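You operate a simulated robot arm through the tools that you are given. There is no shell and no other tool. Be economical: measure what you need, move in short steps, check, and stop when the job is done.

The job below is to be done with a simulated two-armed robot. You get a single attempt, and the scene is never put back.

Task
Put the 30.0 ml grey-cap flask from the top of the white chest on the middle wall bench and the 95.0 ml grey-cap flask on the bench top behind the furnace. Fetch the short purple-block pipe and set it on the pink tray. Put the grey pad from the bench facing the dryer on the clear tray. Take the red ring and put it on the lower shelf of the steel cart. Put the yellow pad on the bench facing the dryer away on the cream shelf over the bins. Take the bottle labelled "OIL" from the top of the steel cart and put it on top of the small brown box there. Any order will do. Set down upright: grey-cap flask, short purple-block pipe, bottle.

Only the result counts: the job must be done as asked and must still hold three seconds after the hand-in. Knocking over, shifting, dropping, spilling or breaking anything else fails it. Lids that push on must go on centred and level and be pressed home; caps that screw on are set level and turned clockwise until they are tight.

Robot
Two 6-joint arms with two-finger parallel grippers on one trunk, on a base that drives. Base frame: it is fixed to the floor where the robot stands at the start and does not move with it; the origin is under the middle of the robot, x ahead of it, y to its left, z up. Lengths are in m, angles in degrees, forces in N, time in s.
The left shoulder is at the start at [0.06, 0.187, 1.072], the right one opposite. With the tool pointing down near the work surface each hand reaches from about 0.22 to 0.62 m from the robot's upright axis, wherever it stands, measured 20 degrees to its own side. Places, roughly: amber bottle, clear bottle [0, -5.75, 0.75]; bench top behind the furnace [3.1, -2.6, 0.8]; clear tray (16x12x2 cm) [3.3, -2.7, 0.8]; cream shelf over the bins (64x22 cm) [-2.08, -0.42, 0.92]; grey pad (8x6x3 cm) [1.4, -5.6, 0.8]; grey-cap flask [0.5, 0.25, 0.75]; lower shelf of the steel cart [0.1, -5.9, 0.2]; middle wall bench [-1.9, -3.4, 0.9]; pink tray (13x10x2 cm) [2.2, 0.2, 0.8]; red ring (4x4x3 cm) [1.2, -5.7, 0.8]; short purple-block pipe (8x5x7 cm) [2.1, 0.2, 0.8]; small brown box [0, -5.75, 0.75]; yellow pad (9x6x3 cm) [0.7, -5.7, 0.8]. Payload 1.57 kg a hand.
The TCP of each hand is the grasp point between the finger pads, 0.03 m short of the fingertips. In the tool frame z runs along the fingers and y along their closing line. Largest opening 0.11 m; finger width 0.024, thickness 0.012; the body of the gripper, 0.048 by 0.112 m, starts 0.078 m behind the TCP.
Orientation is that of the tool frame in the base frame, as [roll, pitch, yaw] about the fixed x, y, z axes, in that order (R = Rz(yaw) Ry(pitch) Rx(roll)). With the fingers straight down and closing along the base's y, the tool's x points along the base's -x, its y along +y and its z along -z.

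Tools
- The arms move only by the tool apply_moves. It takes "left_deltas", "right_deltas" or both (then of equal length, played together; a hand with none holds still); each is a list of rows, each a list of 3 entries, a list of its own where there are three numbers: the shift along the tool's x, y, z in units of 250 mm (1.0 is 250 mm), then the turn, a rotation vector about the tool's x, y, z in units of 90 degrees (1.0 is 90 degrees), then the finger opening in m, from 0 to 0.11. In form: [[[x, y, z], [rx, ry, rz], fingers], ...]. A call has 1 to 10 rows; each row is the pose to reach, as a shift and turn from the pose commanded when the call began, along the tool's axes at that moment. A call with a number of a shift or a turn outside -1 to 1 is refused whole. A row lasts 0.2 s, in which the tool goes at most 0.05 m and 8.6 degrees; a call with a longer step from one row to the next is refused whole, and so is a gripper value outside its range. Where a pose cannot be reached the arm comes as near as it can. A force on the tool above 40 N (or 10 N above the force at the start of the call, whichever is more), or a blocked arm, ends the call early, and 0.2 s more pass. The fingers move at their own pace (about 0.153 m/s each) and stop on an object; they squeeze with about 40 N. The grip force told is the motor's: it shows also when the fingers shut on nothing. Time passes only in rows, and 0.2 s behind the last, so rows that repeat a pose let the fingers close. The reply holds the time, the measured pose of the TCP, the force on the tool along the base axes, the opening and the grip force, in the units named above and with some noise, with the torque about the TCP (base axes, N m) and any sound that the robot's microphone picked up, and new pictures: "views" is both (left out), scene, wrist or none (wrist: the cameras of the hands that moved).
- Cameras (640 x 400 px; columns grow to the right, rows downward): "scene" is now at [0.0081, 0.0383, 1.6157]; the picture's right is [0.50, -0.87, 0.00], its down [-0.65, -0.37, -0.66] and it looks along [0.58, 0.33, -0.75] (base axes); focal length 273 px, centre (320, 200). "left" rides on the left gripper at [0.07, -0.016, -0.141] in its tool frame; the picture's right is [0.23, 0.97, 0.00], its down [-0.86, 0.20, -0.48] and it looks along [-0.47, 0.11, 0.88] (tool axes); focal length 222 px, centre (320, 200). "right" rides on the right gripper at [0.07, 0.016, -0.141] in its tool frame; the picture's right is [-0.23, 0.97, 0.00], its down [-0.86, -0.20, -0.48] and it looks along [-0.47, -0.11, 0.88] (tool axes); focal length 222 px, centre (320, 200).
- slide_trunk(by): slides the trunk up (or, below 0, down) by that many m; the arms and the scene camera ride with it, the base frame stays. It gives what a move gives, with no picture.
- steer(legs): drives the robot by 1 to 6 legs, each [ahead, left, turn to the left] in m, m and degrees, along the robot's own axes; the way and the turn of a leg run together, so that a leg with both is an arc; at most 1.5 m and 180 degrees a leg. The arms and the cameras ride along, it lands a little off, and it stops where it bumps. It gives what a move gives, and a new picture of the scene camera.
- pan_tilt(pan, tilt): turns the head with the scene camera to pan (to the left, within 86 degrees either way) and tilt (down, from -29 to 69), counted from straight ahead of the robot. It gives what a move gives, and a new picture of the scene camera.
- point_at(camera, pixels): for up to 12 pixels [column, row] of the newest picture of that camera ("zoom" is the newest enlarged one), the place [x, y, z] in the base frame of the surface seen there, good to about 0.002 m. It takes no simulated time.
- inspect(camera, box): a new picture of the part [left, top, right, bottom] of that camera's present view, enlarged. It takes no simulated time.
- sign_off(): hands the job in; it is judged then, once.

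Keep the steps short. Do not move on a guess: measure, check each grasp and each placing, and mend mistakes. In all there are 138 turns and 260 pictures (those below and enlarged ones count). Leave the grippers open and the arms clear of the work at the hand-in unless told otherwise, and finish with a single line.

The tools are called after "Request:" by a JSON object that holds its "name" and its "arguments". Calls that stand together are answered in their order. apply_moves: Moves the arms, as the interface text tells. Its arguments: {"type":"object","properties":{"left_deltas":{"type":"array"},"right_deltas":{"type":"array"},"views":{"type":"string","enum":["both","scene","wrist","none"]}},"required":[]} The other tools are called the same way: slide_trunk (by) slides the trunk up or down; steer (legs) drives the base; pan_tilt (pan, tilt) turns the head that bears the scene camera; point_at (camera, pixels) gives the place of the surface under pixels of a picture; inspect (camera, box) takes an enlarged picture of a part of a camera's view; sign_off () hands the job in.

At the start:

```text
clock: 0.0
left_ee_pos: [0.3456, 0.3665, 1.0765]
left_tcp_rot: [-179.9, -0.1, 180.0]
left_ft_force: [-0.4, 0.7, -0.3]
left_ft_torque: [-0.01, -0.02, -0.03]
left_gripper_width: 0.1099
left_grasp_force: 0.0
right_ee_pos: [0.3422, -0.0161, 1.0804]
right_tcp_rot: [-180.0, 0.0, 180.0]
right_ft_force: [0.5, 0.7, -0.5]
right_ft_torque: [0.0, 0.01, 0.0]
right_gripper_width: 0.1102
right_grasp_force: 0.1
trunk travel left (down, up): [-0.7, 0.29]
robot x, y, heading: [0.0022, -0.0014, -0.1]
head pan, tilt: [29.8, 48.4]
```

scene: 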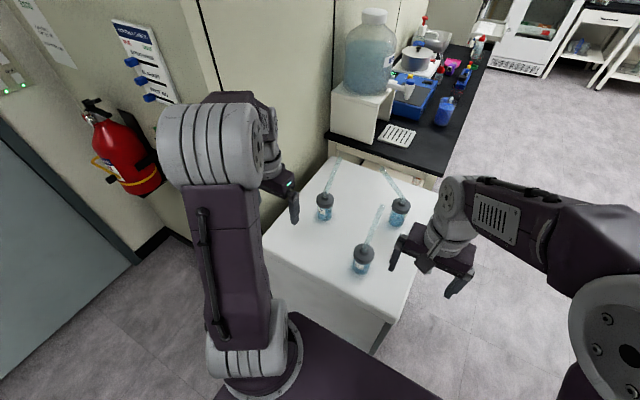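
right: 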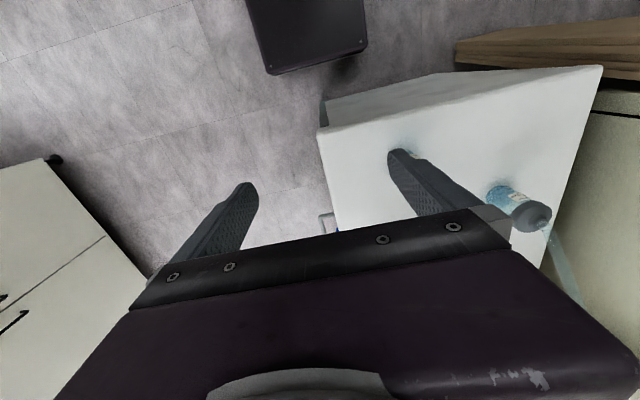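
left: 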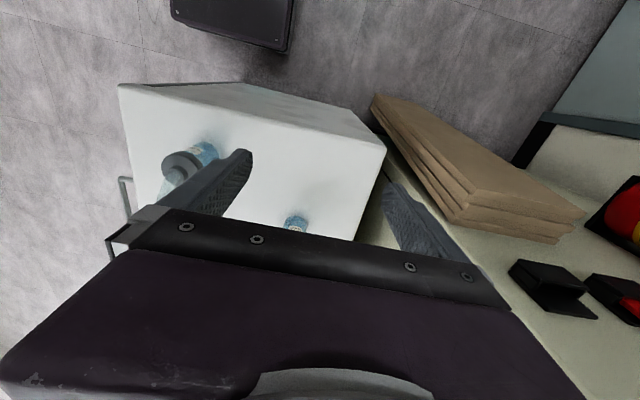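

I see three grey-capped flasks on the white chest near (324,207), (362,258), (398,210). I enlarge them to read their marks.

Request:
{"name": "inspect", "arguments": {"camera": "scene", "box": [300, 150, 420, 280]}}

Request:
{"name": "point_at", "arguments": {"camera": "scene", "pixels": [[324, 200], [362, 250], [398, 204], [325, 217], [361, 271], [397, 222], [340, 250], [370, 400], [382, 207], [340, 165]]}}

```text
3.08 times, centred on (360, 215) of scene
```

zoom: 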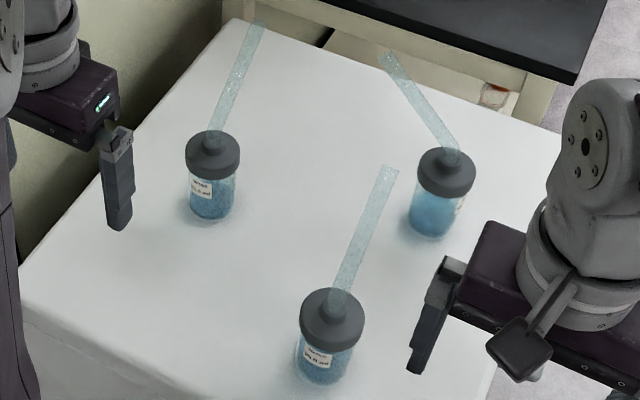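

```text
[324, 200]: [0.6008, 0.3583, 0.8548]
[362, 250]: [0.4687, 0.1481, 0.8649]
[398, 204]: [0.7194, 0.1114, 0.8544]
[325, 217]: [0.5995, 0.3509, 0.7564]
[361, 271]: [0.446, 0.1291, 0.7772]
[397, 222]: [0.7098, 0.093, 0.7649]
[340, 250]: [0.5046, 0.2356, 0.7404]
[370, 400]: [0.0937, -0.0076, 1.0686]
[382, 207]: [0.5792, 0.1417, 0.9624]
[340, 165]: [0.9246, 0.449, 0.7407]
```

The labels are too small; I zoom closer on each.

Request:
{"name": "inspect", "arguments": {"camera": "scene", "box": [312, 200, 338, 222]}}

Request:
{"name": "inspect", "arguments": {"camera": "scene", "box": [348, 255, 376, 278]}}

Request:
{"name": "inspect", "arguments": {"camera": "scene", "box": [384, 195, 416, 230]}}

```text
16.00 times, centred on (325, 211) of scene
```

zoom: 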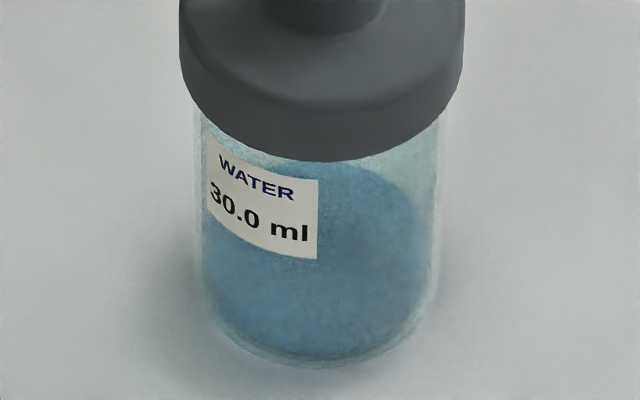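

```text
16.00 times, centred on (362, 266) of scene
```

zoom: 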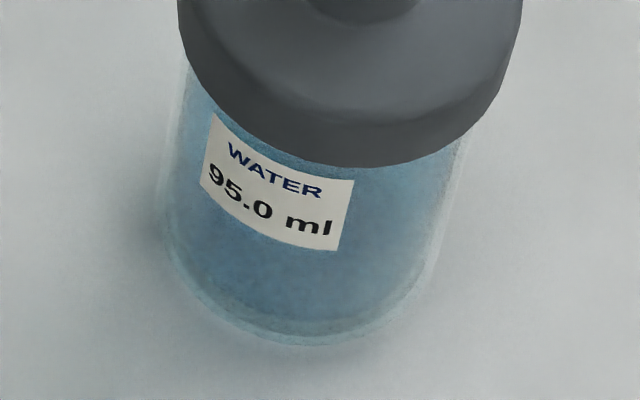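

```text
11.43 times, centred on (400, 212) of scene
```

zoom: 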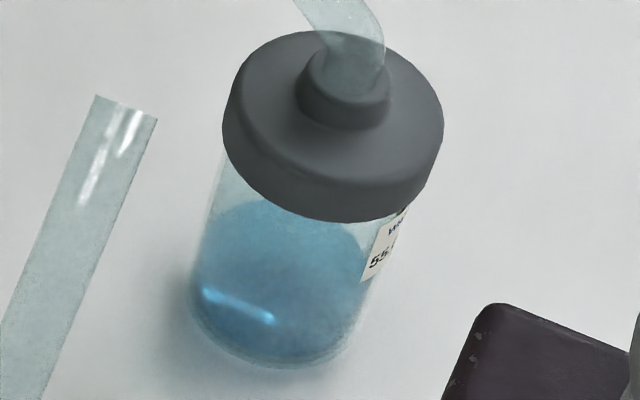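

Left flask near (324,207) is 30.0 ml, near one (362,258) is 95.0 ml, the third (55) stays. Now I measure their tubes and bodies.

Request:
{"name": "inspect", "arguments": {"camera": "scene", "box": [304, 150, 352, 226]}}

Request:
{"name": "point_at", "arguments": {"camera": "scene", "pixels": [[316, 200], [333, 200], [324, 193], [325, 191], [328, 184], [332, 174], [337, 161], [324, 206], [353, 250], [372, 252], [363, 240], [366, 230]]}}

Request:
{"name": "point_at", "arguments": {"camera": "scene", "pixels": [[372, 220], [378, 210], [382, 206], [398, 195], [395, 188], [388, 176], [385, 171], [317, 214], [332, 214], [353, 268], [370, 270], [350, 240]]}}

```text
5.26 times, centred on (328, 188) of scene
```

zoom: 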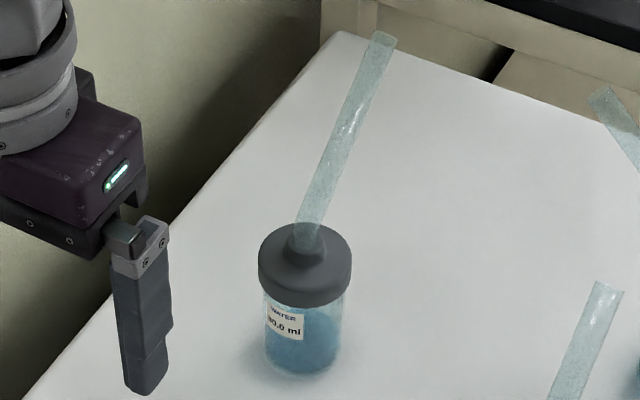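

```text
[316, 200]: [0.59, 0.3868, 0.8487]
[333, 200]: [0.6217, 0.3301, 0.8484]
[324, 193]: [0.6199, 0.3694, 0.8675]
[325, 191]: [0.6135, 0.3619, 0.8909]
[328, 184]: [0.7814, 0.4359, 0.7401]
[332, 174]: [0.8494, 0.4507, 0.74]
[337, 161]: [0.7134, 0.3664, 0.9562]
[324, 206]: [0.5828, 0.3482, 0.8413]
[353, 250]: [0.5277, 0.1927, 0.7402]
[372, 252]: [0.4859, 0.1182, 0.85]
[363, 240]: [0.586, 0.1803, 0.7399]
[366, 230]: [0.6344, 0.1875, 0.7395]
```

```text
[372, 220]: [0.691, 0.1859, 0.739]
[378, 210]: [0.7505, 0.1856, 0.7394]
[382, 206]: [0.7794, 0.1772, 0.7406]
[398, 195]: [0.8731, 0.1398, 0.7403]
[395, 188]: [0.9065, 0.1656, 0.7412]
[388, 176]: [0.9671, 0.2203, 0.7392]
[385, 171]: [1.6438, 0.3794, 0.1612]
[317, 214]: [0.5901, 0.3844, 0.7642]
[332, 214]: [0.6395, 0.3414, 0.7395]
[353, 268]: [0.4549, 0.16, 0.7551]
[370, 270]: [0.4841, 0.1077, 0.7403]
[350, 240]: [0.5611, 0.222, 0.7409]
```

The 30 ml flask stands at about (0.605,0.358), body z 0.74–0.83, with its tube leaning away (+x). I will grasp the body with the left hand tilted 60° forward (fingers +x and down); first the pregrasp 0.1 m back.

Request:
{"name": "apply_moves", "arguments": {"left_deltas": [[[-0.086, -0.004, 0.116], [0, -0.083, 0], 0.11], [[-0.172, -0.009, 0.232], [0, -0.167, 0], 0.11], [[-0.259, -0.013, 0.347], [0, -0.25, 0], 0.11], [[-0.345, -0.017, 0.463], [0, -0.333, 0], 0.11], [[-0.431, -0.021, 0.579], [0, -0.417, 0], 0.11], [[-0.517, -0.025, 0.694], [0, -0.5, 0], 0.11], [[-0.604, -0.03, 0.81], [0, -0.583, 0], 0.11], [[-0.69, -0.034, 0.926], [0, -0.667, 0], 0.11], [[-0.69, -0.034, 0.926], [0, -0.667, 0], 0.11]], "views": "both"}}

```text
clock: 2.0
left_ee_pos: [0.5528, 0.3886, 0.8522]
left_tcp_rot: [-177.2, 59.5, -178.1]
left_ft_force: [0.4, -0.7, 1.2]
left_ft_torque: [0.01, 0.01, -0.01]
left_gripper_width: 0.1103
left_grasp_force: 0.1
left hand out of reach, approached as far as the arm can: row 6, 7, 8, 9
right_ee_pos: [0.3427, -0.0169, 1.0819]
right_tcp_rot: [-179.9, -0.1, 180.0]
right_ft_force: [-0.8, -0.1, -0.3]
right_ft_torque: [0.01, -0.04, 0.06]
right_gripper_width: 0.1098
right_grasp_force: 0.1
trunk travel left (down, up): [-0.7, 0.29]
robot x, y, heading: [0.0009, 0.0012, -0.2]
head pan, tilt: [29.8, 48.4]
```

scene: 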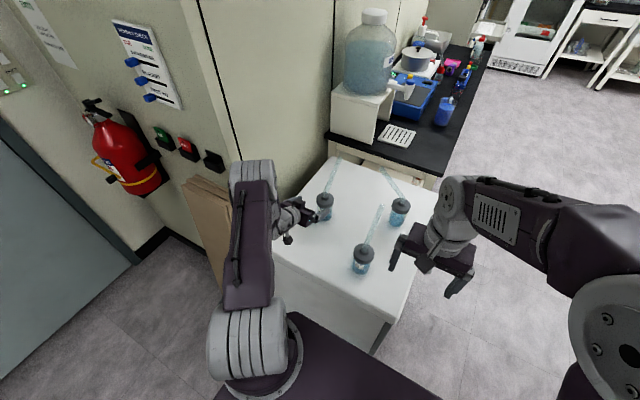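
left: 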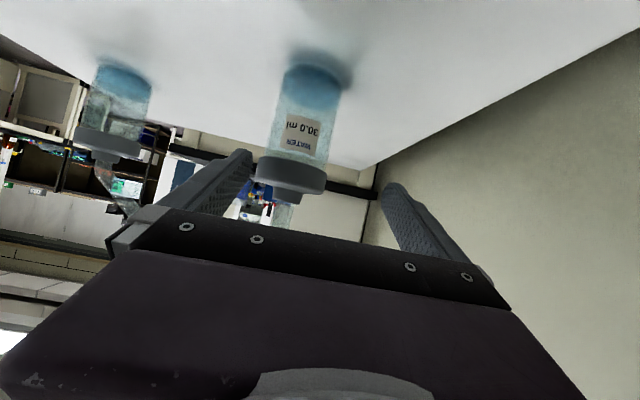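

The arm stopped short because the pose is too near the shoulder. I drive the base 0.12 m back and re-measure.

Request:
{"name": "steer", "arguments": {"legs": [[-0.12, 0, 0]]}}

```text
clock: 3.2
left_ee_pos: [0.4329, 0.388, 0.8518]
left_tcp_rot: [-177.2, 59.5, -178.1]
left_ft_force: [-0.1, -1.0, -0.1]
left_ft_torque: [0.0, -0.04, -0.01]
left_gripper_width: 0.11
left_grasp_force: 0.0
right_ee_pos: [0.2229, -0.0163, 1.0814]
right_tcp_rot: [-180.0, 0.0, -180.0]
right_ft_force: [0.4, -0.3, -0.1]
right_ft_torque: [0.03, -0.01, 0.0]
right_gripper_width: 0.1099
right_grasp_force: 0.1
trunk travel left (down, up): [-0.7, 0.29]
robot x, y, heading: [-0.1187, 0.0027, 0.1]
head pan, tilt: [29.8, 48.4]
```

scene: 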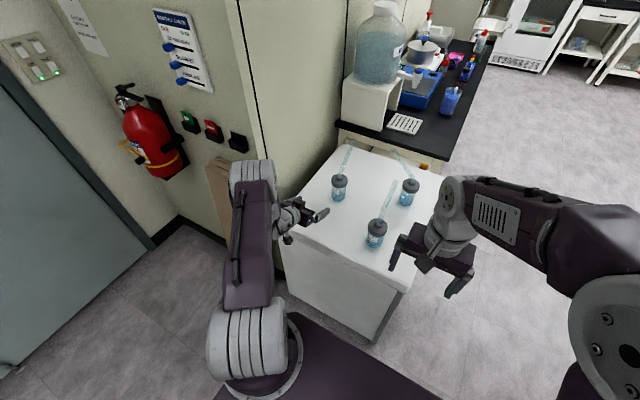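

Now a small test move forward 6 cm to see which pose the commands count from.

Request:
{"name": "apply_moves", "arguments": {"left_deltas": [[[-0.06, 0, 0.104], [0, 0, 0], 0.11], [[-0.12, 0, 0.208], [0, 0, 0], 0.11], [[-0.12, 0, 0.208], [0, 0, 0], 0.11]], "views": "none"}}

Request:
{"name": "point_at", "arguments": {"camera": "scene", "pixels": [[339, 183], [333, 181], [346, 181], [377, 228], [369, 226], [386, 228], [285, 235], [405, 290]]}}

```text
clock: 4.0
left_ee_pos: [0.4917, 0.3883, 0.8523]
left_tcp_rot: [-177.1, 59.4, -178.0]
left_ft_force: [0.1, -0.4, -0.5]
left_ft_torque: [0.02, -0.05, -0.03]
left_gripper_width: 0.1099
left_grasp_force: 0.0
right_ee_pos: [0.2219, -0.016, 1.0816]
right_tcp_rot: [-179.9, 0.0, 180.0]
right_ft_force: [0.4, 0.3, 1.2]
right_ft_torque: [-0.01, -0.01, -0.01]
right_gripper_width: 0.1105
right_grasp_force: 0.1
trunk travel left (down, up): [-0.7, 0.29]
robot x, y, heading: [-0.1213, 0.0006, 0.1]
head pan, tilt: [29.8, 48.4]
```

```text
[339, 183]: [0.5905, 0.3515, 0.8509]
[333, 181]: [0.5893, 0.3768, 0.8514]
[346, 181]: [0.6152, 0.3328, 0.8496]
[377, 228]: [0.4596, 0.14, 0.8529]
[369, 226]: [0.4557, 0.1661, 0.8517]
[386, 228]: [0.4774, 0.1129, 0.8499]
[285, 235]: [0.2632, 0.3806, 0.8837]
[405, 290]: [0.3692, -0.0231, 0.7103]
```

Commands count from the actual pose. Flask centre ≈ (0.604,0.357). I shift 31 mm to the right, then advance 0.13 m along the fingers, and check before closing.

Request:
{"name": "apply_moves", "arguments": {"left_deltas": [[[0, -0.125, 0], [0, 0, 0], 0.11], [[0, -0.125, 0.13], [0, 0, 0], 0.11], [[0, -0.125, 0.26], [0, 0, 0], 0.11], [[0, -0.125, 0.39], [0, 0, 0], 0.11], [[0, -0.125, 0.518], [0, 0, 0], 0.11], [[0, -0.125, 0.518], [0, 0, 0], 0.11]], "views": "both"}}

```text
clock: 5.4
left_ee_pos: [0.5856, 0.3546, 0.7997]
left_tcp_rot: [-177.3, 59.4, -178.1]
left_ft_force: [-0.8, 0.4, 0.0]
left_ft_torque: [-0.02, 0.0, 0.02]
left_gripper_width: 0.1099
left_grasp_force: 0.1
left hand out of reach, approached as far as the arm can: row 5, 6
right_ee_pos: [0.2216, -0.0167, 1.0819]
right_tcp_rot: [-180.0, 0.0, -180.0]
right_ft_force: [0.1, 0.5, 0.2]
right_ft_torque: [-0.01, 0.02, 0.03]
right_gripper_width: 0.11
right_grasp_force: 0.2
trunk travel left (down, up): [-0.7, 0.29]
robot x, y, heading: [-0.1226, -0.0039, -0.0]
head pan, tilt: [29.8, 48.4]
```

scene: 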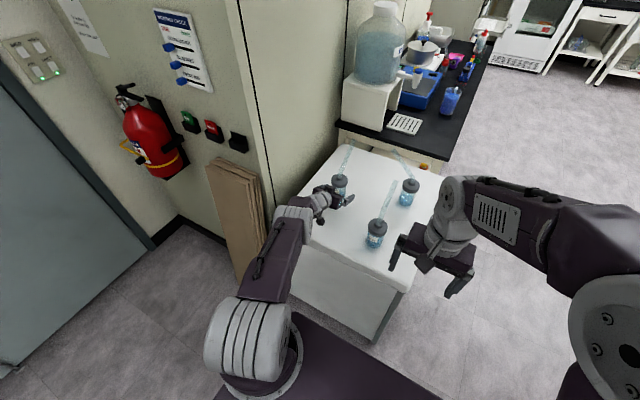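
left: 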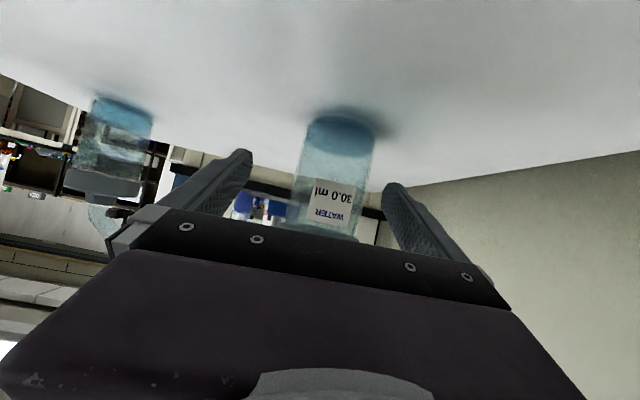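

The arm is at its reach limit 18 mm short. I drive forward 2 cm, then lower the trunk 12 mm.

Request:
{"name": "steer", "arguments": {"legs": [[0.02, 0, 0]]}}

Request:
{"name": "slide_trunk", "arguments": {"by": -0.012}}

Request:
{"name": "inspect", "arguments": {"camera": "left", "box": [160, 80, 480, 280]}}

Request:
{"name": "inspect", "arguments": {"camera": "scene", "box": [290, 130, 420, 260]}}

```text
clock: 6.2
left_ee_pos: [0.6046, 0.3546, 0.8015]
left_tcp_rot: [-177.1, 59.7, -178.3]
left_ft_force: [-0.5, -0.7, 0.7]
left_ft_torque: [0.0, -0.03, -0.04]
left_gripper_width: 0.1102
left_grasp_force: 0.1
right_ee_pos: [0.2396, -0.0171, 1.0823]
right_tcp_rot: [-180.0, 0.2, -179.9]
right_ft_force: [-0.4, 0.1, -0.1]
right_ft_torque: [-0.04, -0.03, -0.03]
right_gripper_width: 0.1101
right_grasp_force: 0.1
trunk travel left (down, up): [-0.7, 0.29]
robot x, y, heading: [-0.1001, 0.001, -0.0]
head pan, tilt: [29.8, 48.4]
```

scene: 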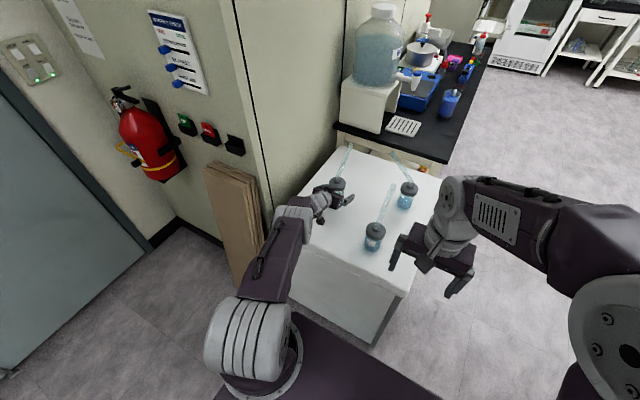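

```text
clock: 6.8
left_ee_pos: [0.6052, 0.3536, 0.7882]
left_tcp_rot: [-177.2, 59.5, -178.2]
left_ft_force: [1.4, 0.3, 0.3]
left_ft_torque: [0.03, -0.01, 0.01]
left_gripper_width: 0.1098
left_grasp_force: 0.2
right_ee_pos: [0.243, -0.0165, 1.0689]
right_tcp_rot: [180.0, 0.0, 180.0]
right_ft_force: [0.1, 0.2, 0.0]
right_ft_torque: [-0.04, -0.03, 0.03]
right_gripper_width: 0.1099
right_grasp_force: 0.0
trunk travel left (down, up): [-0.688, 0.302]
robot x, y, heading: [-0.0994, 0.0014, -0.4]
head pan, tilt: [29.8, 48.4]
```

```text
2.00 times, centred on (320, 180) of left
```

zoom: 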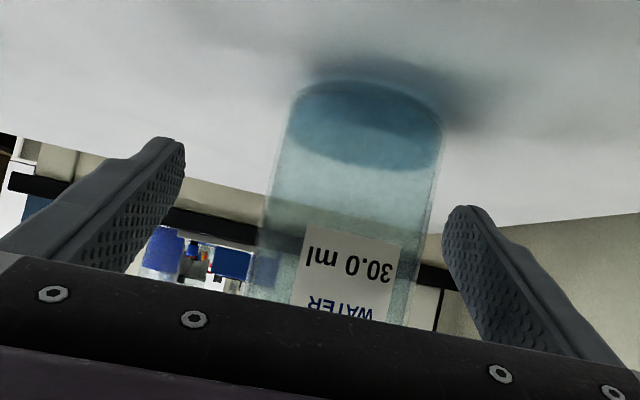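

```text
3.08 times, centred on (355, 195) of scene
```

zoom: 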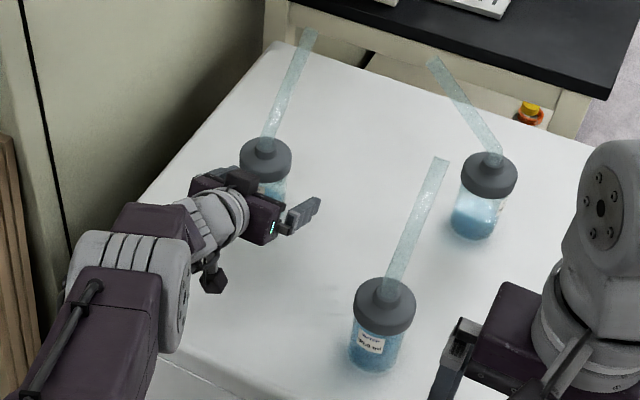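

Flask stands slightly toward the right finger; I shift +5 mm in y, then close.

Request:
{"name": "apply_moves", "arguments": {"left_deltas": [[[0, 0.02, 0], [0, 0, 0], 0.11], [[0, 0.02, 0], [0, 0, 0], 0.07], [[0, 0.02, 0], [0, 0, 0], 0.05], [[0, 0.02, 0], [0, 0, 0], 0.035], [[0, 0.02, 0], [0, 0, 0], 0.03], [[0, 0.02, 0], [0, 0, 0], 0.03]], "views": "wrist"}}

```text
clock: 8.2
left_ee_pos: [0.6063, 0.3607, 0.7883]
left_tcp_rot: [-177.3, 59.5, -178.3]
left_ft_force: [-0.5, 1.4, 3.1]
left_ft_torque: [0.5, -0.08, 0.1]
left_gripper_width: 0.0604
left_grasp_force: 40.1
right_ee_pos: [0.2442, -0.0162, 1.0694]
right_tcp_rot: [-180.0, 0.0, -179.9]
right_ft_force: [0.0, 1.0, -0.7]
right_ft_torque: [0.02, 0.02, -0.01]
right_gripper_width: 0.11
right_grasp_force: 0.1
trunk travel left (down, up): [-0.688, 0.302]
robot x, y, heading: [-0.1001, 0.0, -0.3]
head pan, tilt: [29.8, 48.4]
```

left: 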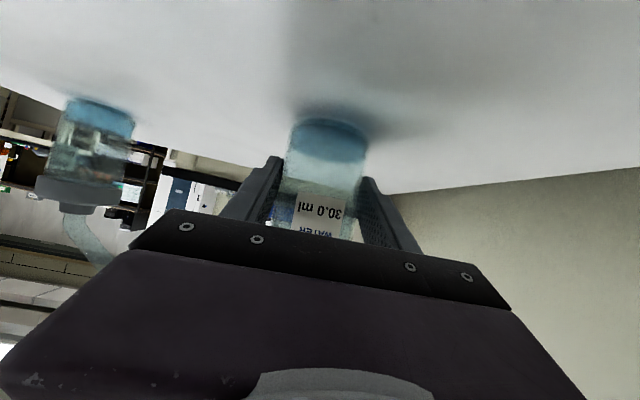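

Gripped at 0.060 m. I lift it 11 cm while pulling back 5 cm.

Request:
{"name": "apply_moves", "arguments": {"left_deltas": [[[-0.04, 0, -0.023], [0, 0, 0], 0.03], [[-0.09, 0, -0.07], [0, 0, 0], 0.03], [[-0.15, 0, -0.17], [0, 0, 0], 0.03], [[-0.21, 0, -0.28], [0, 0, 0], 0.03], [[-0.278, 0, -0.396], [0, 0, 0], 0.03], [[-0.278, 0, -0.396], [0, 0, 0], 0.03]], "views": "scene"}}

```text
clock: 9.6
left_ee_pos: [0.5559, 0.3639, 0.8978]
left_tcp_rot: [-177.1, 59.4, -178.2]
left_ft_force: [0.5, 0.6, -1.5]
left_ft_torque: [-0.02, 0.02, 0.0]
left_gripper_width: 0.0609
left_grasp_force: 40.2
right_ee_pos: [0.2429, -0.0164, 1.0697]
right_tcp_rot: [180.0, 0.1, 180.0]
right_ft_force: [-0.3, 0.4, 0.5]
right_ft_torque: [0.0, 0.0, 0.02]
right_gripper_width: 0.1099
right_grasp_force: 0.0
trunk travel left (down, up): [-0.688, 0.302]
robot x, y, heading: [-0.0988, 0.0006, -0.1]
head pan, tilt: [29.8, 48.4]
```

scene: 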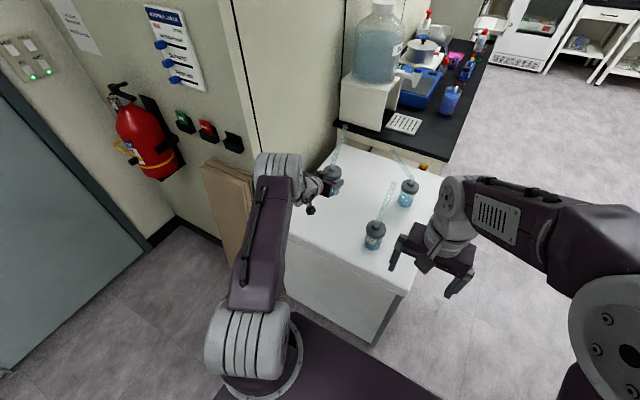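

Lifted. Now the right hand: I back off 3 cm and bring it to a pregrasp for the 95 ml flask (0.466,0.139), yawed 31° to the left and tilted.

Request:
{"name": "steer", "arguments": {"legs": [[-0.03, 0, 0]]}}

Request:
{"name": "apply_moves", "arguments": {"right_deltas": [[[-0.09, 0.055, 0.115], [-0.0225, -0.081, -0.039], 0.11], [[-0.179, 0.111, 0.231], [-0.045, -0.1625, -0.078], 0.11], [[-0.269, 0.167, 0.347], [-0.0675, -0.244, -0.117], 0.11], [[-0.358, 0.222, 0.462], [-0.09, -0.325, -0.156], 0.11], [[-0.448, 0.278, 0.578], [-0.1125, -0.406, -0.195], 0.11], [[-0.537, 0.333, 0.693], [-0.135, -0.4875, -0.234], 0.11], [[-0.627, 0.389, 0.809], [-0.1575, -0.569, -0.273], 0.11], [[-0.716, 0.444, 0.924], [-0.18, -0.65, -0.312], 0.11], [[-0.716, 0.444, 0.924], [-0.18, -0.65, -0.312], 0.11]], "views": "both"}}

```text
clock: 10.5
left_ee_pos: [0.5304, 0.3627, 0.896]
left_tcp_rot: [-177.2, 59.3, -178.2]
left_ft_force: [0.0, -0.3, -2.3]
left_ft_torque: [0.01, 0.04, -0.02]
left_gripper_width: 0.0612
left_grasp_force: 39.8
right_ee_pos: [0.2159, -0.0173, 1.0678]
right_tcp_rot: [180.0, -0.2, 180.0]
right_ft_force: [0.4, -0.9, 0.1]
right_ft_torque: [-0.02, 0.0, 0.03]
right_gripper_width: 0.1101
right_grasp_force: 0.1
trunk travel left (down, up): [-0.688, 0.302]
robot x, y, heading: [-0.1296, 0.0011, -0.4]
head pan, tilt: [29.8, 48.4]
```

scene: 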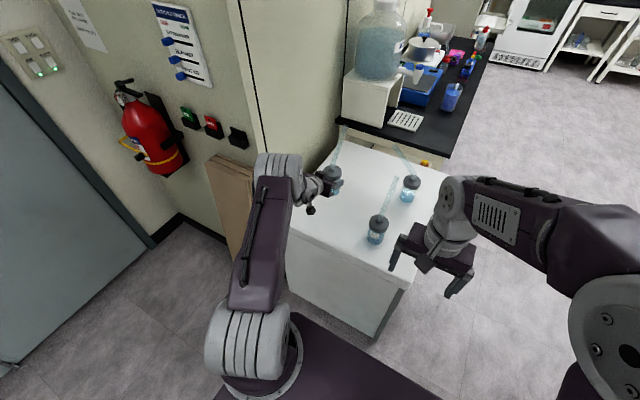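

```text
clock: 12.5
left_ee_pos: [0.527, 0.3621, 0.8982]
left_tcp_rot: [-177.2, 59.5, -178.2]
left_ft_force: [0.3, -0.2, -2.3]
left_ft_torque: [0.01, 0.03, -0.01]
left_gripper_width: 0.0608
left_grasp_force: 40.3
right_ee_pos: [0.3892, 0.1463, 0.8436]
right_tcp_rot: [-172.9, 59.2, -144.9]
right_ft_force: [0.1, 0.6, 0.0]
right_ft_torque: [0.01, 0.01, 0.0]
right_gripper_width: 0.11
right_grasp_force: 0.0
right hand out of reach, approached as far as the arm can: row 4, 5, 6, 7, 8, 9
trunk travel left (down, up): [-0.688, 0.302]
robot x, y, heading: [-0.1306, 0.0005, 0.1]
head pan, tilt: [29.8, 48.4]
```

scene: 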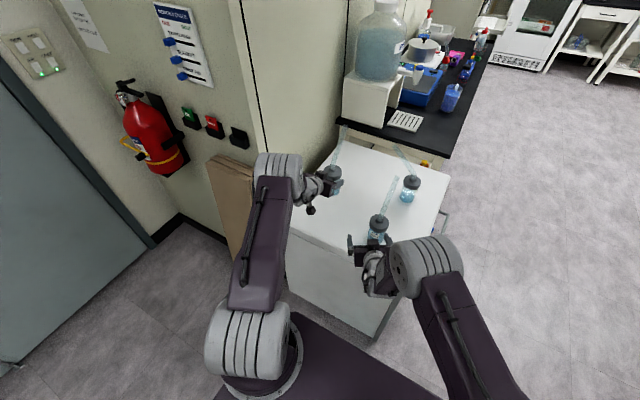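
right: 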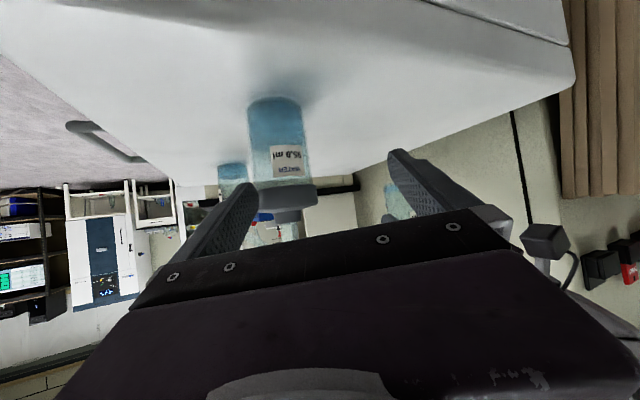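

Too near again; I back off another 5 cm.

Request:
{"name": "steer", "arguments": {"legs": [[-0.05, 0, 0]]}}

Request:
{"name": "point_at", "arguments": {"camera": "scene", "pixels": [[378, 220]]}}

```text
clock: 13.4
left_ee_pos: [0.479, 0.3635, 0.8969]
left_tcp_rot: [-177.2, 59.4, -178.2]
left_ft_force: [0.5, -0.9, -2.2]
left_ft_torque: [-0.02, 0.02, 0.0]
left_gripper_width: 0.0608
left_grasp_force: 39.7
right_ee_pos: [0.341, 0.1462, 0.8408]
right_tcp_rot: [-173.2, 59.0, -145.0]
right_ft_force: [-0.3, 0.9, 1.0]
right_ft_torque: [-0.03, 0.01, 0.01]
right_gripper_width: 0.1099
right_grasp_force: 0.1
trunk travel left (down, up): [-0.688, 0.302]
robot x, y, heading: [-0.1765, 0.0025, -0.0]
head pan, tilt: [29.8, 48.4]
```

scene: 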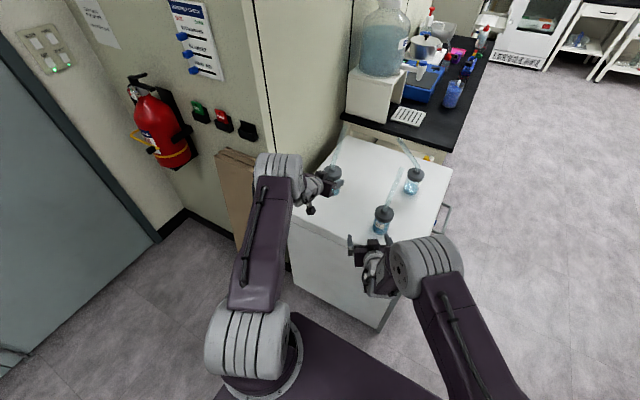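

```text
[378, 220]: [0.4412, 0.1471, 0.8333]
```

Shift sideways 6.4 cm first, then advance 4 cm and check the alignment.

Request:
{"name": "apply_moves", "arguments": {"right_deltas": [[[0, -0.127, 0], [0, 0, 0], 0.11], [[-0.01, -0.254, 0], [0, 0, 0], 0.11], [[-0.02, -0.254, 0.1], [0, 0, 0], 0.11], [[-0.02, -0.254, 0.2], [0, 0, 0], 0.11], [[-0.02, -0.254, 0.2], [0, 0, 0], 0.11]], "views": "both"}}

```text
clock: 14.6
left_ee_pos: [0.478, 0.3631, 0.8984]
left_tcp_rot: [-177.2, 59.4, -178.2]
left_ft_force: [0.4, -0.5, -2.8]
left_ft_torque: [-0.01, 0.01, -0.04]
left_gripper_width: 0.0611
left_grasp_force: 40.6
right_ee_pos: [0.382, 0.1491, 0.8255]
right_tcp_rot: [-172.0, 58.8, -145.0]
right_ft_force: [0.3, -0.4, 0.8]
right_ft_torque: [0.01, 0.01, 0.03]
right_gripper_width: 0.1101
right_grasp_force: 0.0
right hand out of reach, approached as far as the arm can: row 1, 2, 3, 4, 5
trunk travel left (down, up): [-0.688, 0.302]
robot x, y, heading: [-0.1789, 0.0005, -0.2]
head pan, tilt: [29.8, 48.4]
```

scene: 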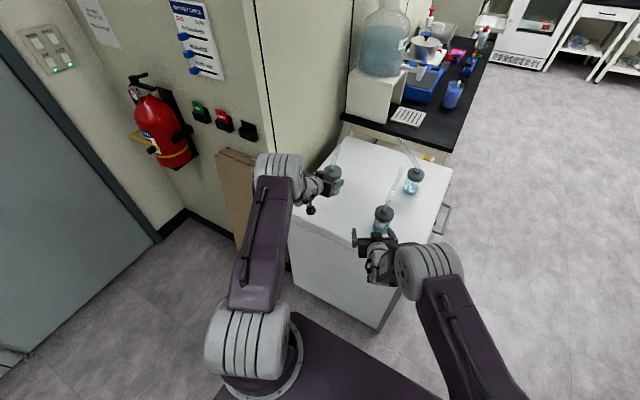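
right: 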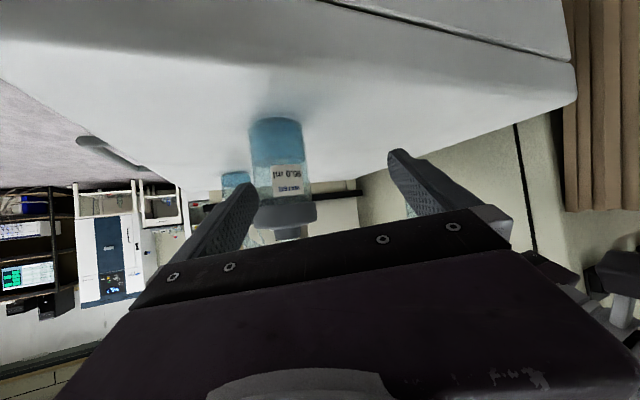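

The right hand is limited toward the inside. I plan to let the base do the approach; first I check how near the wall is on the left.

Request:
{"name": "point_at", "arguments": {"camera": "scene", "pixels": [[300, 120], [300, 60], [240, 130], [225, 170], [270, 170], [325, 172], [383, 212], [376, 210], [392, 212], [335, 165]]}}

Request:
{"name": "inspect", "arguments": {"camera": "scene", "box": [290, 130, 450, 300]}}

```text
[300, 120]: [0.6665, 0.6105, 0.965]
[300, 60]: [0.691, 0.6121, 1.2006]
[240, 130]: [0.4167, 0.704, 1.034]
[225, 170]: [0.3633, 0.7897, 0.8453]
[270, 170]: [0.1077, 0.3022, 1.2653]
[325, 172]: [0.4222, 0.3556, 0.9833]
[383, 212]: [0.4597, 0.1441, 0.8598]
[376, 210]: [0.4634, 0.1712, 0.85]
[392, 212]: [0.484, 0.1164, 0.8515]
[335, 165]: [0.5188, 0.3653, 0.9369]
```

```text
2.35 times, centred on (370, 215) of scene
```

zoom: 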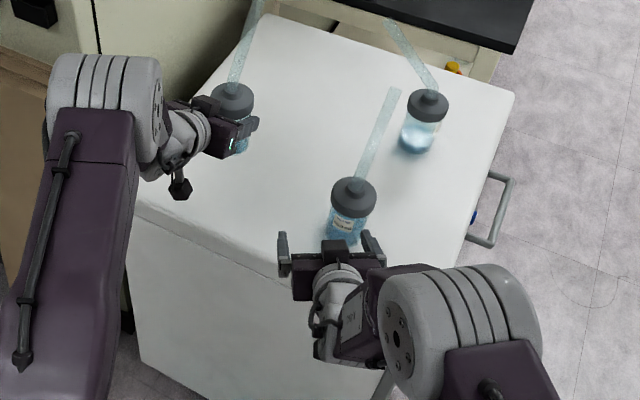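

There is 0.2 m to the wall. I drive 4.5 cm right so the hand lines up with the flask, then lower the trunk 3.5 cm.

Request:
{"name": "steer", "arguments": {"legs": [[0, -0.045, 0]]}}

Request:
{"name": "slide_trunk", "arguments": {"by": -0.035}}

Request:
{"name": "inspect", "arguments": {"camera": "right", "box": [120, 80, 520, 330]}}

Request:
{"name": "inspect", "arguments": {"camera": "scene", "box": [290, 130, 450, 300]}}

```text
clock: 15.5
left_ee_pos: [0.4778, 0.3185, 0.8967]
left_tcp_rot: [-177.0, 59.4, -178.0]
left_ft_force: [0.2, -0.1, -2.1]
left_ft_torque: [-0.01, 0.04, -0.02]
left_gripper_width: 0.0608
left_grasp_force: 39.5
right_ee_pos: [0.3829, 0.1044, 0.8251]
right_tcp_rot: [-171.8, 58.8, -144.9]
right_ft_force: [-0.6, 0.9, 0.4]
right_ft_torque: [-0.02, -0.01, 0.0]
right_gripper_width: 0.1099
right_grasp_force: 0.1
trunk travel left (down, up): [-0.688, 0.302]
robot x, y, heading: [-0.1829, -0.0456, -0.2]
head pan, tilt: [29.8, 48.4]
```

scene: 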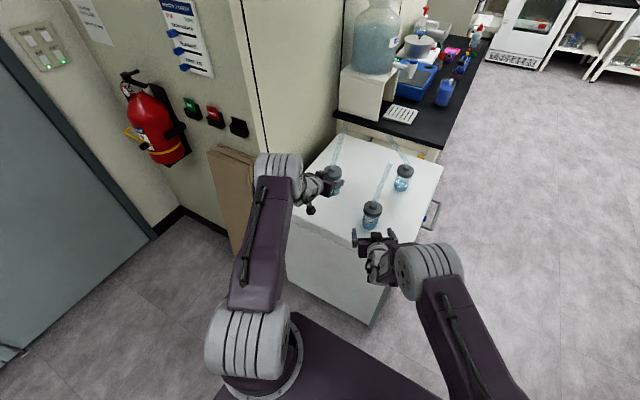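

```text
clock: 16.3
left_ee_pos: [0.4775, 0.3171, 0.8623]
left_tcp_rot: [-177.2, 59.5, -178.2]
left_ft_force: [0.5, -0.6, -2.3]
left_ft_torque: [0.01, 0.03, -0.01]
left_gripper_width: 0.0606
left_grasp_force: 39.7
right_ee_pos: [0.3828, 0.1034, 0.7901]
right_tcp_rot: [-172.0, 58.9, -145.0]
right_ft_force: [-1.2, 0.2, -0.3]
right_ft_torque: [-0.01, -0.01, 0.0]
right_gripper_width: 0.1099
right_grasp_force: 0.1
trunk travel left (down, up): [-0.653, 0.337]
robot x, y, heading: [-0.1813, -0.0465, 0.3]
head pan, tilt: [29.8, 48.4]
```

```text
1.60 times, centred on (320, 205) of right
```

zoom: 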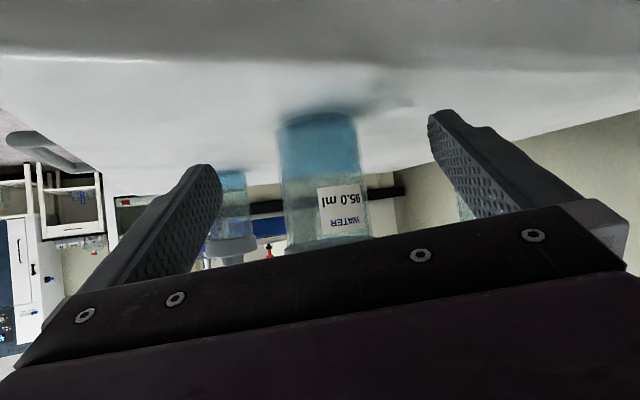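

```text
2.35 times, centred on (370, 215) of scene
```

zoom: 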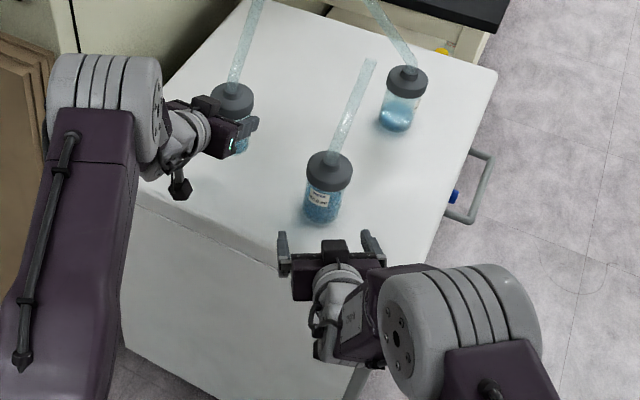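

Well aligned. I drive along the hand's direction: 8.3 cm ahead, 3.7 cm left.

Request:
{"name": "steer", "arguments": {"legs": [[0.083, 0.037, 0]]}}

Request:
{"name": "inspect", "arguments": {"camera": "right", "box": [120, 80, 520, 330]}}

```text
clock: 17.4
left_ee_pos: [0.5623, 0.3532, 0.8632]
left_tcp_rot: [-177.0, 59.5, -178.2]
left_ft_force: [0.7, -0.2, -2.3]
left_ft_torque: [-0.03, 0.03, 0.03]
left_gripper_width: 0.0607
left_grasp_force: 40.2
right_ee_pos: [0.4677, 0.1406, 0.7897]
right_tcp_rot: [-171.9, 58.8, -145.1]
right_ft_force: [0.4, 1.0, -0.1]
right_ft_torque: [-0.03, 0.01, 0.0]
right_gripper_width: 0.1101
right_grasp_force: 0.2
trunk travel left (down, up): [-0.653, 0.337]
robot x, y, heading: [-0.0956, -0.0087, -0.2]
head pan, tilt: [29.8, 48.4]
```

scene: 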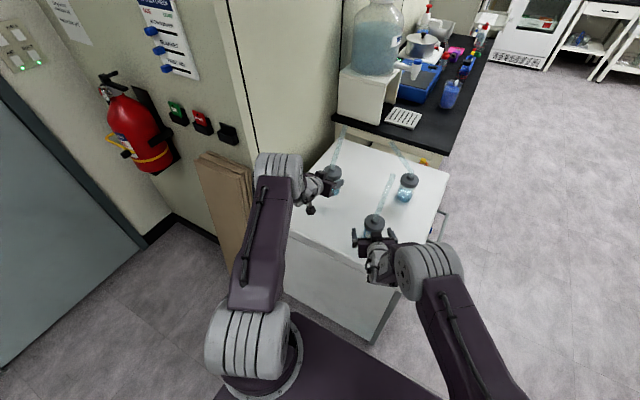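

```text
1.60 times, centred on (320, 205) of right
```

zoom: 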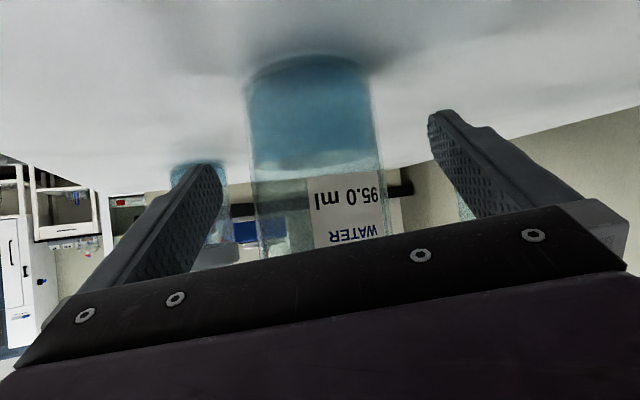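

The flask is between the fingers. I close the right gripper.

Request:
{"name": "apply_moves", "arguments": {"right_deltas": [[[0, 0, 0], [0, 0, 0], 0.07], [[0, 0, 0], [0, 0, 0], 0.05], [[0, 0, 0], [0, 0, 0], 0.03], [[0, 0, 0], [0, 0, 0], 0.03], [[0, 0, 0], [0, 0, 0], 0.03]], "views": "wrist"}}

Request:
{"name": "slide_trunk", "arguments": {"by": 0.1}}

```text
clock: 18.6
left_ee_pos: [0.5618, 0.354, 0.864]
left_tcp_rot: [-177.2, 59.5, -178.2]
left_ft_force: [-0.4, 0.4, -2.1]
left_ft_torque: [0.0, 0.03, -0.04]
left_gripper_width: 0.0609
left_grasp_force: 40.3
right_ee_pos: [0.4657, 0.1405, 0.7911]
right_tcp_rot: [-172.0, 58.8, -144.9]
right_ft_force: [0.1, 0.9, 4.3]
right_ft_torque: [0.18, 0.1, 0.0]
right_gripper_width: 0.0606
right_grasp_force: 40.1
trunk travel left (down, up): [-0.653, 0.337]
robot x, y, heading: [-0.0956, -0.0071, -0.1]
head pan, tilt: [29.8, 48.4]
```

right: 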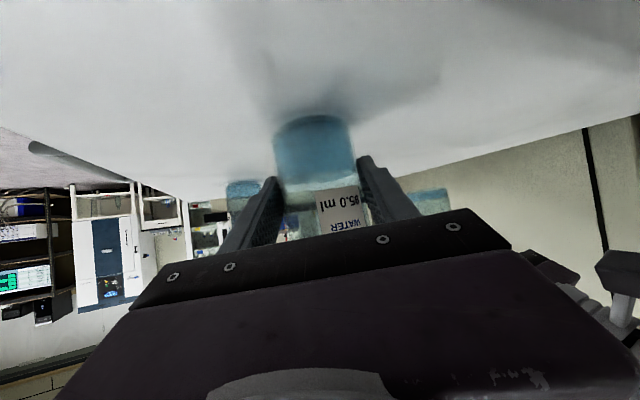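

```text
clock: 19.9
left_ee_pos: [0.562, 0.3544, 0.9615]
left_tcp_rot: [-177.1, 59.4, -178.2]
left_ft_force: [-0.8, 0.7, -1.7]
left_ft_torque: [0.01, 0.01, -0.01]
left_gripper_width: 0.0607
left_grasp_force: 39.7
right_ee_pos: [0.4671, 0.14, 0.8902]
right_tcp_rot: [-172.1, 58.8, -145.2]
right_ft_force: [-0.5, -0.1, -3.0]
right_ft_torque: [0.01, 0.05, 0.01]
right_gripper_width: 0.0608
right_grasp_force: 40.1
trunk travel left (down, up): [-0.753, 0.237]
robot x, y, heading: [-0.0948, -0.0102, 0.0]
head pan, tilt: [29.8, 48.4]
```

Both flasks held and lifted (bottoms 0.048 / 0.051 m below the TCPs). I back away, turn right 90° and look at the room.

Request:
{"name": "steer", "arguments": {"legs": [[-0.5, 0, 0], [0, 0, -90]]}}

Request:
{"name": "pan_tilt", "arguments": {"pan": 0, "tilt": 22}}

Request:
{"name": "pan_tilt", "arguments": {"pan": -65, "tilt": 22}}

```text
clock: 26.8
left_ee_pos: [-0.2606, -0.6753, 0.9625]
left_tcp_rot: [-177.1, 59.3, 89.3]
left_ft_force: [0.5, -0.5, -2.0]
left_ft_torque: [0.01, -0.01, 0.0]
left_gripper_width: 0.0607
left_grasp_force: 40.6
right_ee_pos: [-0.4702, -0.5715, 0.8916]
right_tcp_rot: [-172.0, 58.9, 122.4]
right_ft_force: [-0.7, -0.1, -1.4]
right_ft_torque: [0.05, -0.01, 0.02]
right_gripper_width: 0.0609
right_grasp_force: 40.6
trunk travel left (down, up): [-0.753, 0.237]
robot x, y, heading: [-0.5949, -0.0063, -92.4]
head pan, tilt: [29.8, 48.4]
```

scene: 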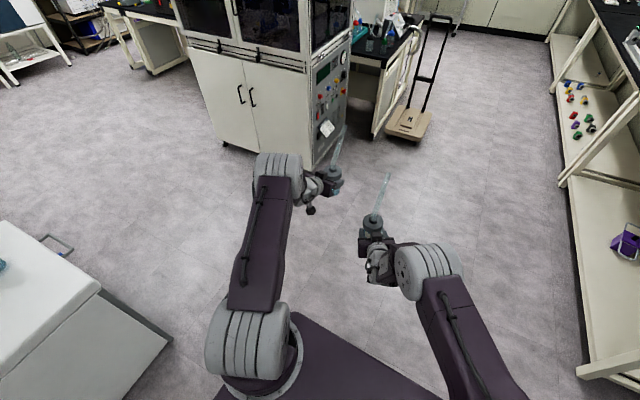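

```text
clock: 27.7
left_ee_pos: [-0.2605, -0.6764, 0.9628]
left_tcp_rot: [-177.1, 59.3, 89.2]
left_ft_force: [-0.1, 0.0, -2.1]
left_ft_torque: [0.02, 0.01, -0.05]
left_gripper_width: 0.0605
left_grasp_force: 39.9
right_ee_pos: [-0.4708, -0.5715, 0.8897]
right_tcp_rot: [-172.0, 58.8, 122.4]
right_ft_force: [-0.1, 0.2, -2.5]
right_ft_torque: [0.03, 0.02, 0.03]
right_gripper_width: 0.0608
right_grasp_force: 39.8
trunk travel left (down, up): [-0.753, 0.237]
robot x, y, heading: [-0.5938, -0.0031, -92.5]
head pan, tilt: [0.0, 22.0]
```

scene: 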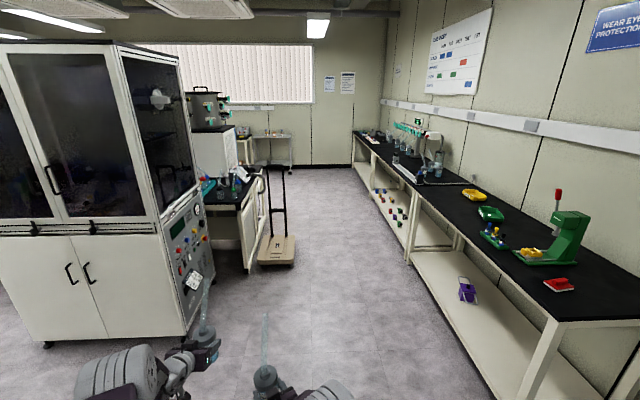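

```text
clock: 29.1
left_ee_pos: [-0.2617, -0.6764, 0.9627]
left_tcp_rot: [-177.0, 59.4, 89.4]
left_ft_force: [-0.3, -0.5, -2.4]
left_ft_torque: [0.03, 0.01, 0.0]
left_gripper_width: 0.0607
left_grasp_force: 40.4
right_ee_pos: [-0.4715, -0.5721, 0.8893]
right_tcp_rot: [-172.1, 58.8, 122.4]
right_ft_force: [0.1, -0.5, -2.6]
right_ft_torque: [0.05, 0.01, -0.02]
right_gripper_width: 0.0605
right_grasp_force: 40.0
trunk travel left (down, up): [-0.753, 0.237]
robot x, y, heading: [-0.5929, -0.0065, -92.5]
head pan, tilt: [-65.0, 22.0]
```

scene: 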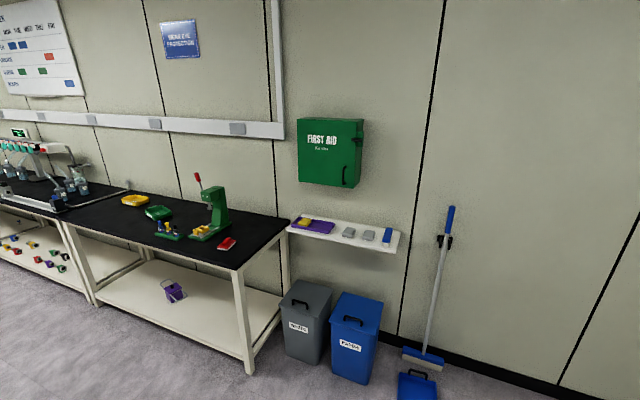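

I see the wall benches and the cream shelf at (345,232). I measure the shelf and bench edges.

Request:
{"name": "point_at", "arguments": {"camera": "scene", "pixels": [[240, 268], [60, 210], [120, 200], [290, 228], [395, 250], [330, 225], [350, 232], [368, 235], [388, 236], [305, 222], [20, 190], [345, 380]]}}

Request:
{"name": "pan_tilt", "arguments": {"pan": -15, "tilt": 25}}

Request:
{"name": "point_at", "arguments": {"camera": "scene", "pixels": [[275, 180], [300, 215], [330, 220], [200, 280], [240, 190], [300, 170], [340, 170], [250, 330], [205, 200]]}}

```text
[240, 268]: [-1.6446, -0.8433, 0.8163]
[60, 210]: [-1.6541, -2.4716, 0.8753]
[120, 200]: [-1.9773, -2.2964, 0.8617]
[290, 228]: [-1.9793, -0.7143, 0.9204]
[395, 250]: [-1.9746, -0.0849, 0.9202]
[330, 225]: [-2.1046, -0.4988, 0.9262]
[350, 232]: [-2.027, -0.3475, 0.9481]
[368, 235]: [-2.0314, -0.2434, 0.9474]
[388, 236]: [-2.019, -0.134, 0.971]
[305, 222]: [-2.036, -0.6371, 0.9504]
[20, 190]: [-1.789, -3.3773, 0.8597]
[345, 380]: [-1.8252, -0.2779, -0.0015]
```

```text
clock: 30.2
left_ee_pos: [-0.2614, -0.6764, 0.9638]
left_tcp_rot: [-177.1, 59.3, 89.3]
left_ft_force: [0.5, 0.1, -2.2]
left_ft_torque: [-0.02, -0.02, -0.01]
left_gripper_width: 0.0604
left_grasp_force: 39.5
right_ee_pos: [-0.4712, -0.5708, 0.89]
right_tcp_rot: [-172.1, 58.8, 122.4]
right_ft_force: [-0.3, -0.2, -2.2]
right_ft_torque: [0.04, 0.02, -0.03]
right_gripper_width: 0.0608
right_grasp_force: 40.0
trunk travel left (down, up): [-0.753, 0.237]
robot x, y, heading: [-0.5926, -0.005, -92.5]
head pan, tilt: [-15.0, 25.0]
```

scene: 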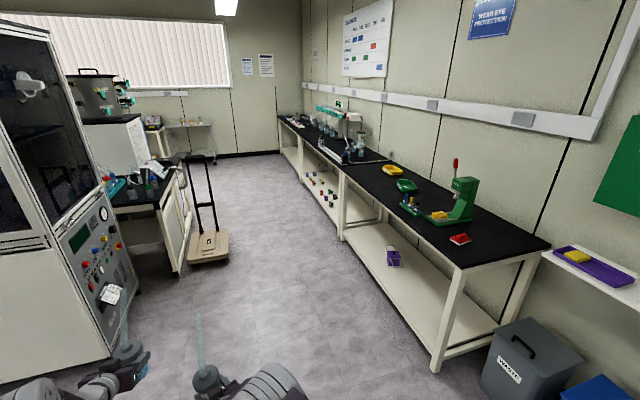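

```text
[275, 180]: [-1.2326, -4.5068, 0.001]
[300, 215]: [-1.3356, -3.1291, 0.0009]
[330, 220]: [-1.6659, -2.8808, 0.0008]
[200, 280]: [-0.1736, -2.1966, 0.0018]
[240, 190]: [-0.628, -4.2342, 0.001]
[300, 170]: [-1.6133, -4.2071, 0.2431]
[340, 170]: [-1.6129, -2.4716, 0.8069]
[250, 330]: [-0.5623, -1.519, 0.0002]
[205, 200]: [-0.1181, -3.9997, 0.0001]
```

Bench edge at x≈-1.6, middle bench from y≈-2.47. I turn to face west, go to x≈-0.8 and strafe south to y≈-2.7, then look.

Request:
{"name": "steer", "arguments": {"legs": [[0, 0, -87.5], [0.2, 0, 0], [0, 1.35, 0], [0, 1.35, 0]]}}

Request:
{"name": "pan_tilt", "arguments": {"pan": 15, "tilt": 28}}

```text
clock: 45.7
left_ee_pos: [-1.6059, -2.4322, 0.9593]
left_tcp_rot: [-176.8, 59.4, -3.1]
left_ft_force: [-8.9, 19.9, -3.6]
left_ft_torque: [0.12, -0.05, -0.91]
left_gripper_width: 0.0605
left_grasp_force: 40.2
right_ee_pos: [-1.4982, -2.2338, 0.8892]
right_tcp_rot: [-171.6, 58.5, 32.2]
right_ft_force: [1.2, -0.3, -2.7]
right_ft_torque: [0.03, -0.03, -0.03]
right_gripper_width: 0.0608
right_grasp_force: 40.0
trunk travel left (down, up): [-0.753, 0.237]
robot x, y, heading: [-0.9303, -2.1158, 177.0]
head pan, tilt: [-15.0, 25.0]
stopped in leg 4: the force on the tool passed its limit at 94 N (the readings are from after the stop); the commanded pose is now the measured one
```

scene: 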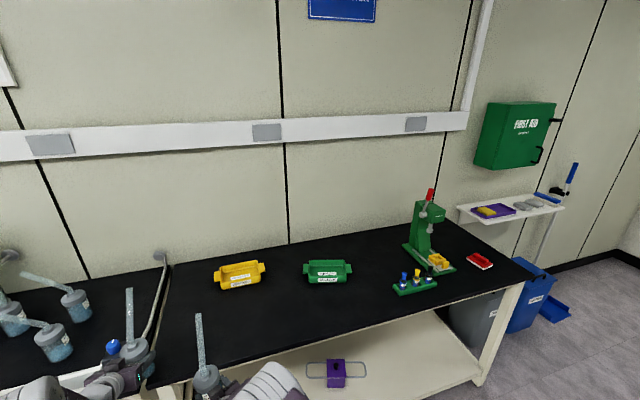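

```text
clock: 46.7
left_ee_pos: [-1.6047, -2.431, 0.961]
left_tcp_rot: [-177.4, 59.3, -2.7]
left_ft_force: [-2.0, 9.4, -2.4]
left_ft_torque: [0.01, -0.04, -0.31]
left_gripper_width: 0.0606
left_grasp_force: 39.9
right_ee_pos: [-1.4992, -2.2297, 0.8897]
right_tcp_rot: [-172.2, 58.7, 31.7]
right_ft_force: [-0.3, 0.4, -2.3]
right_ft_torque: [-0.01, -0.03, 0.04]
right_gripper_width: 0.0609
right_grasp_force: 39.7
trunk travel left (down, up): [-0.753, 0.237]
robot x, y, heading: [-0.9303, -2.1153, 176.6]
head pan, tilt: [15.0, 28.0]
```

scene: 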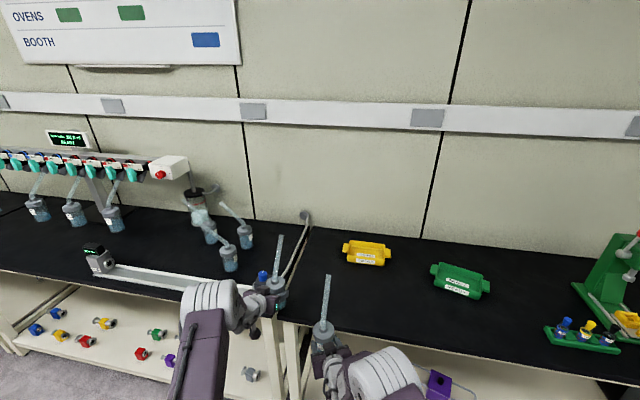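

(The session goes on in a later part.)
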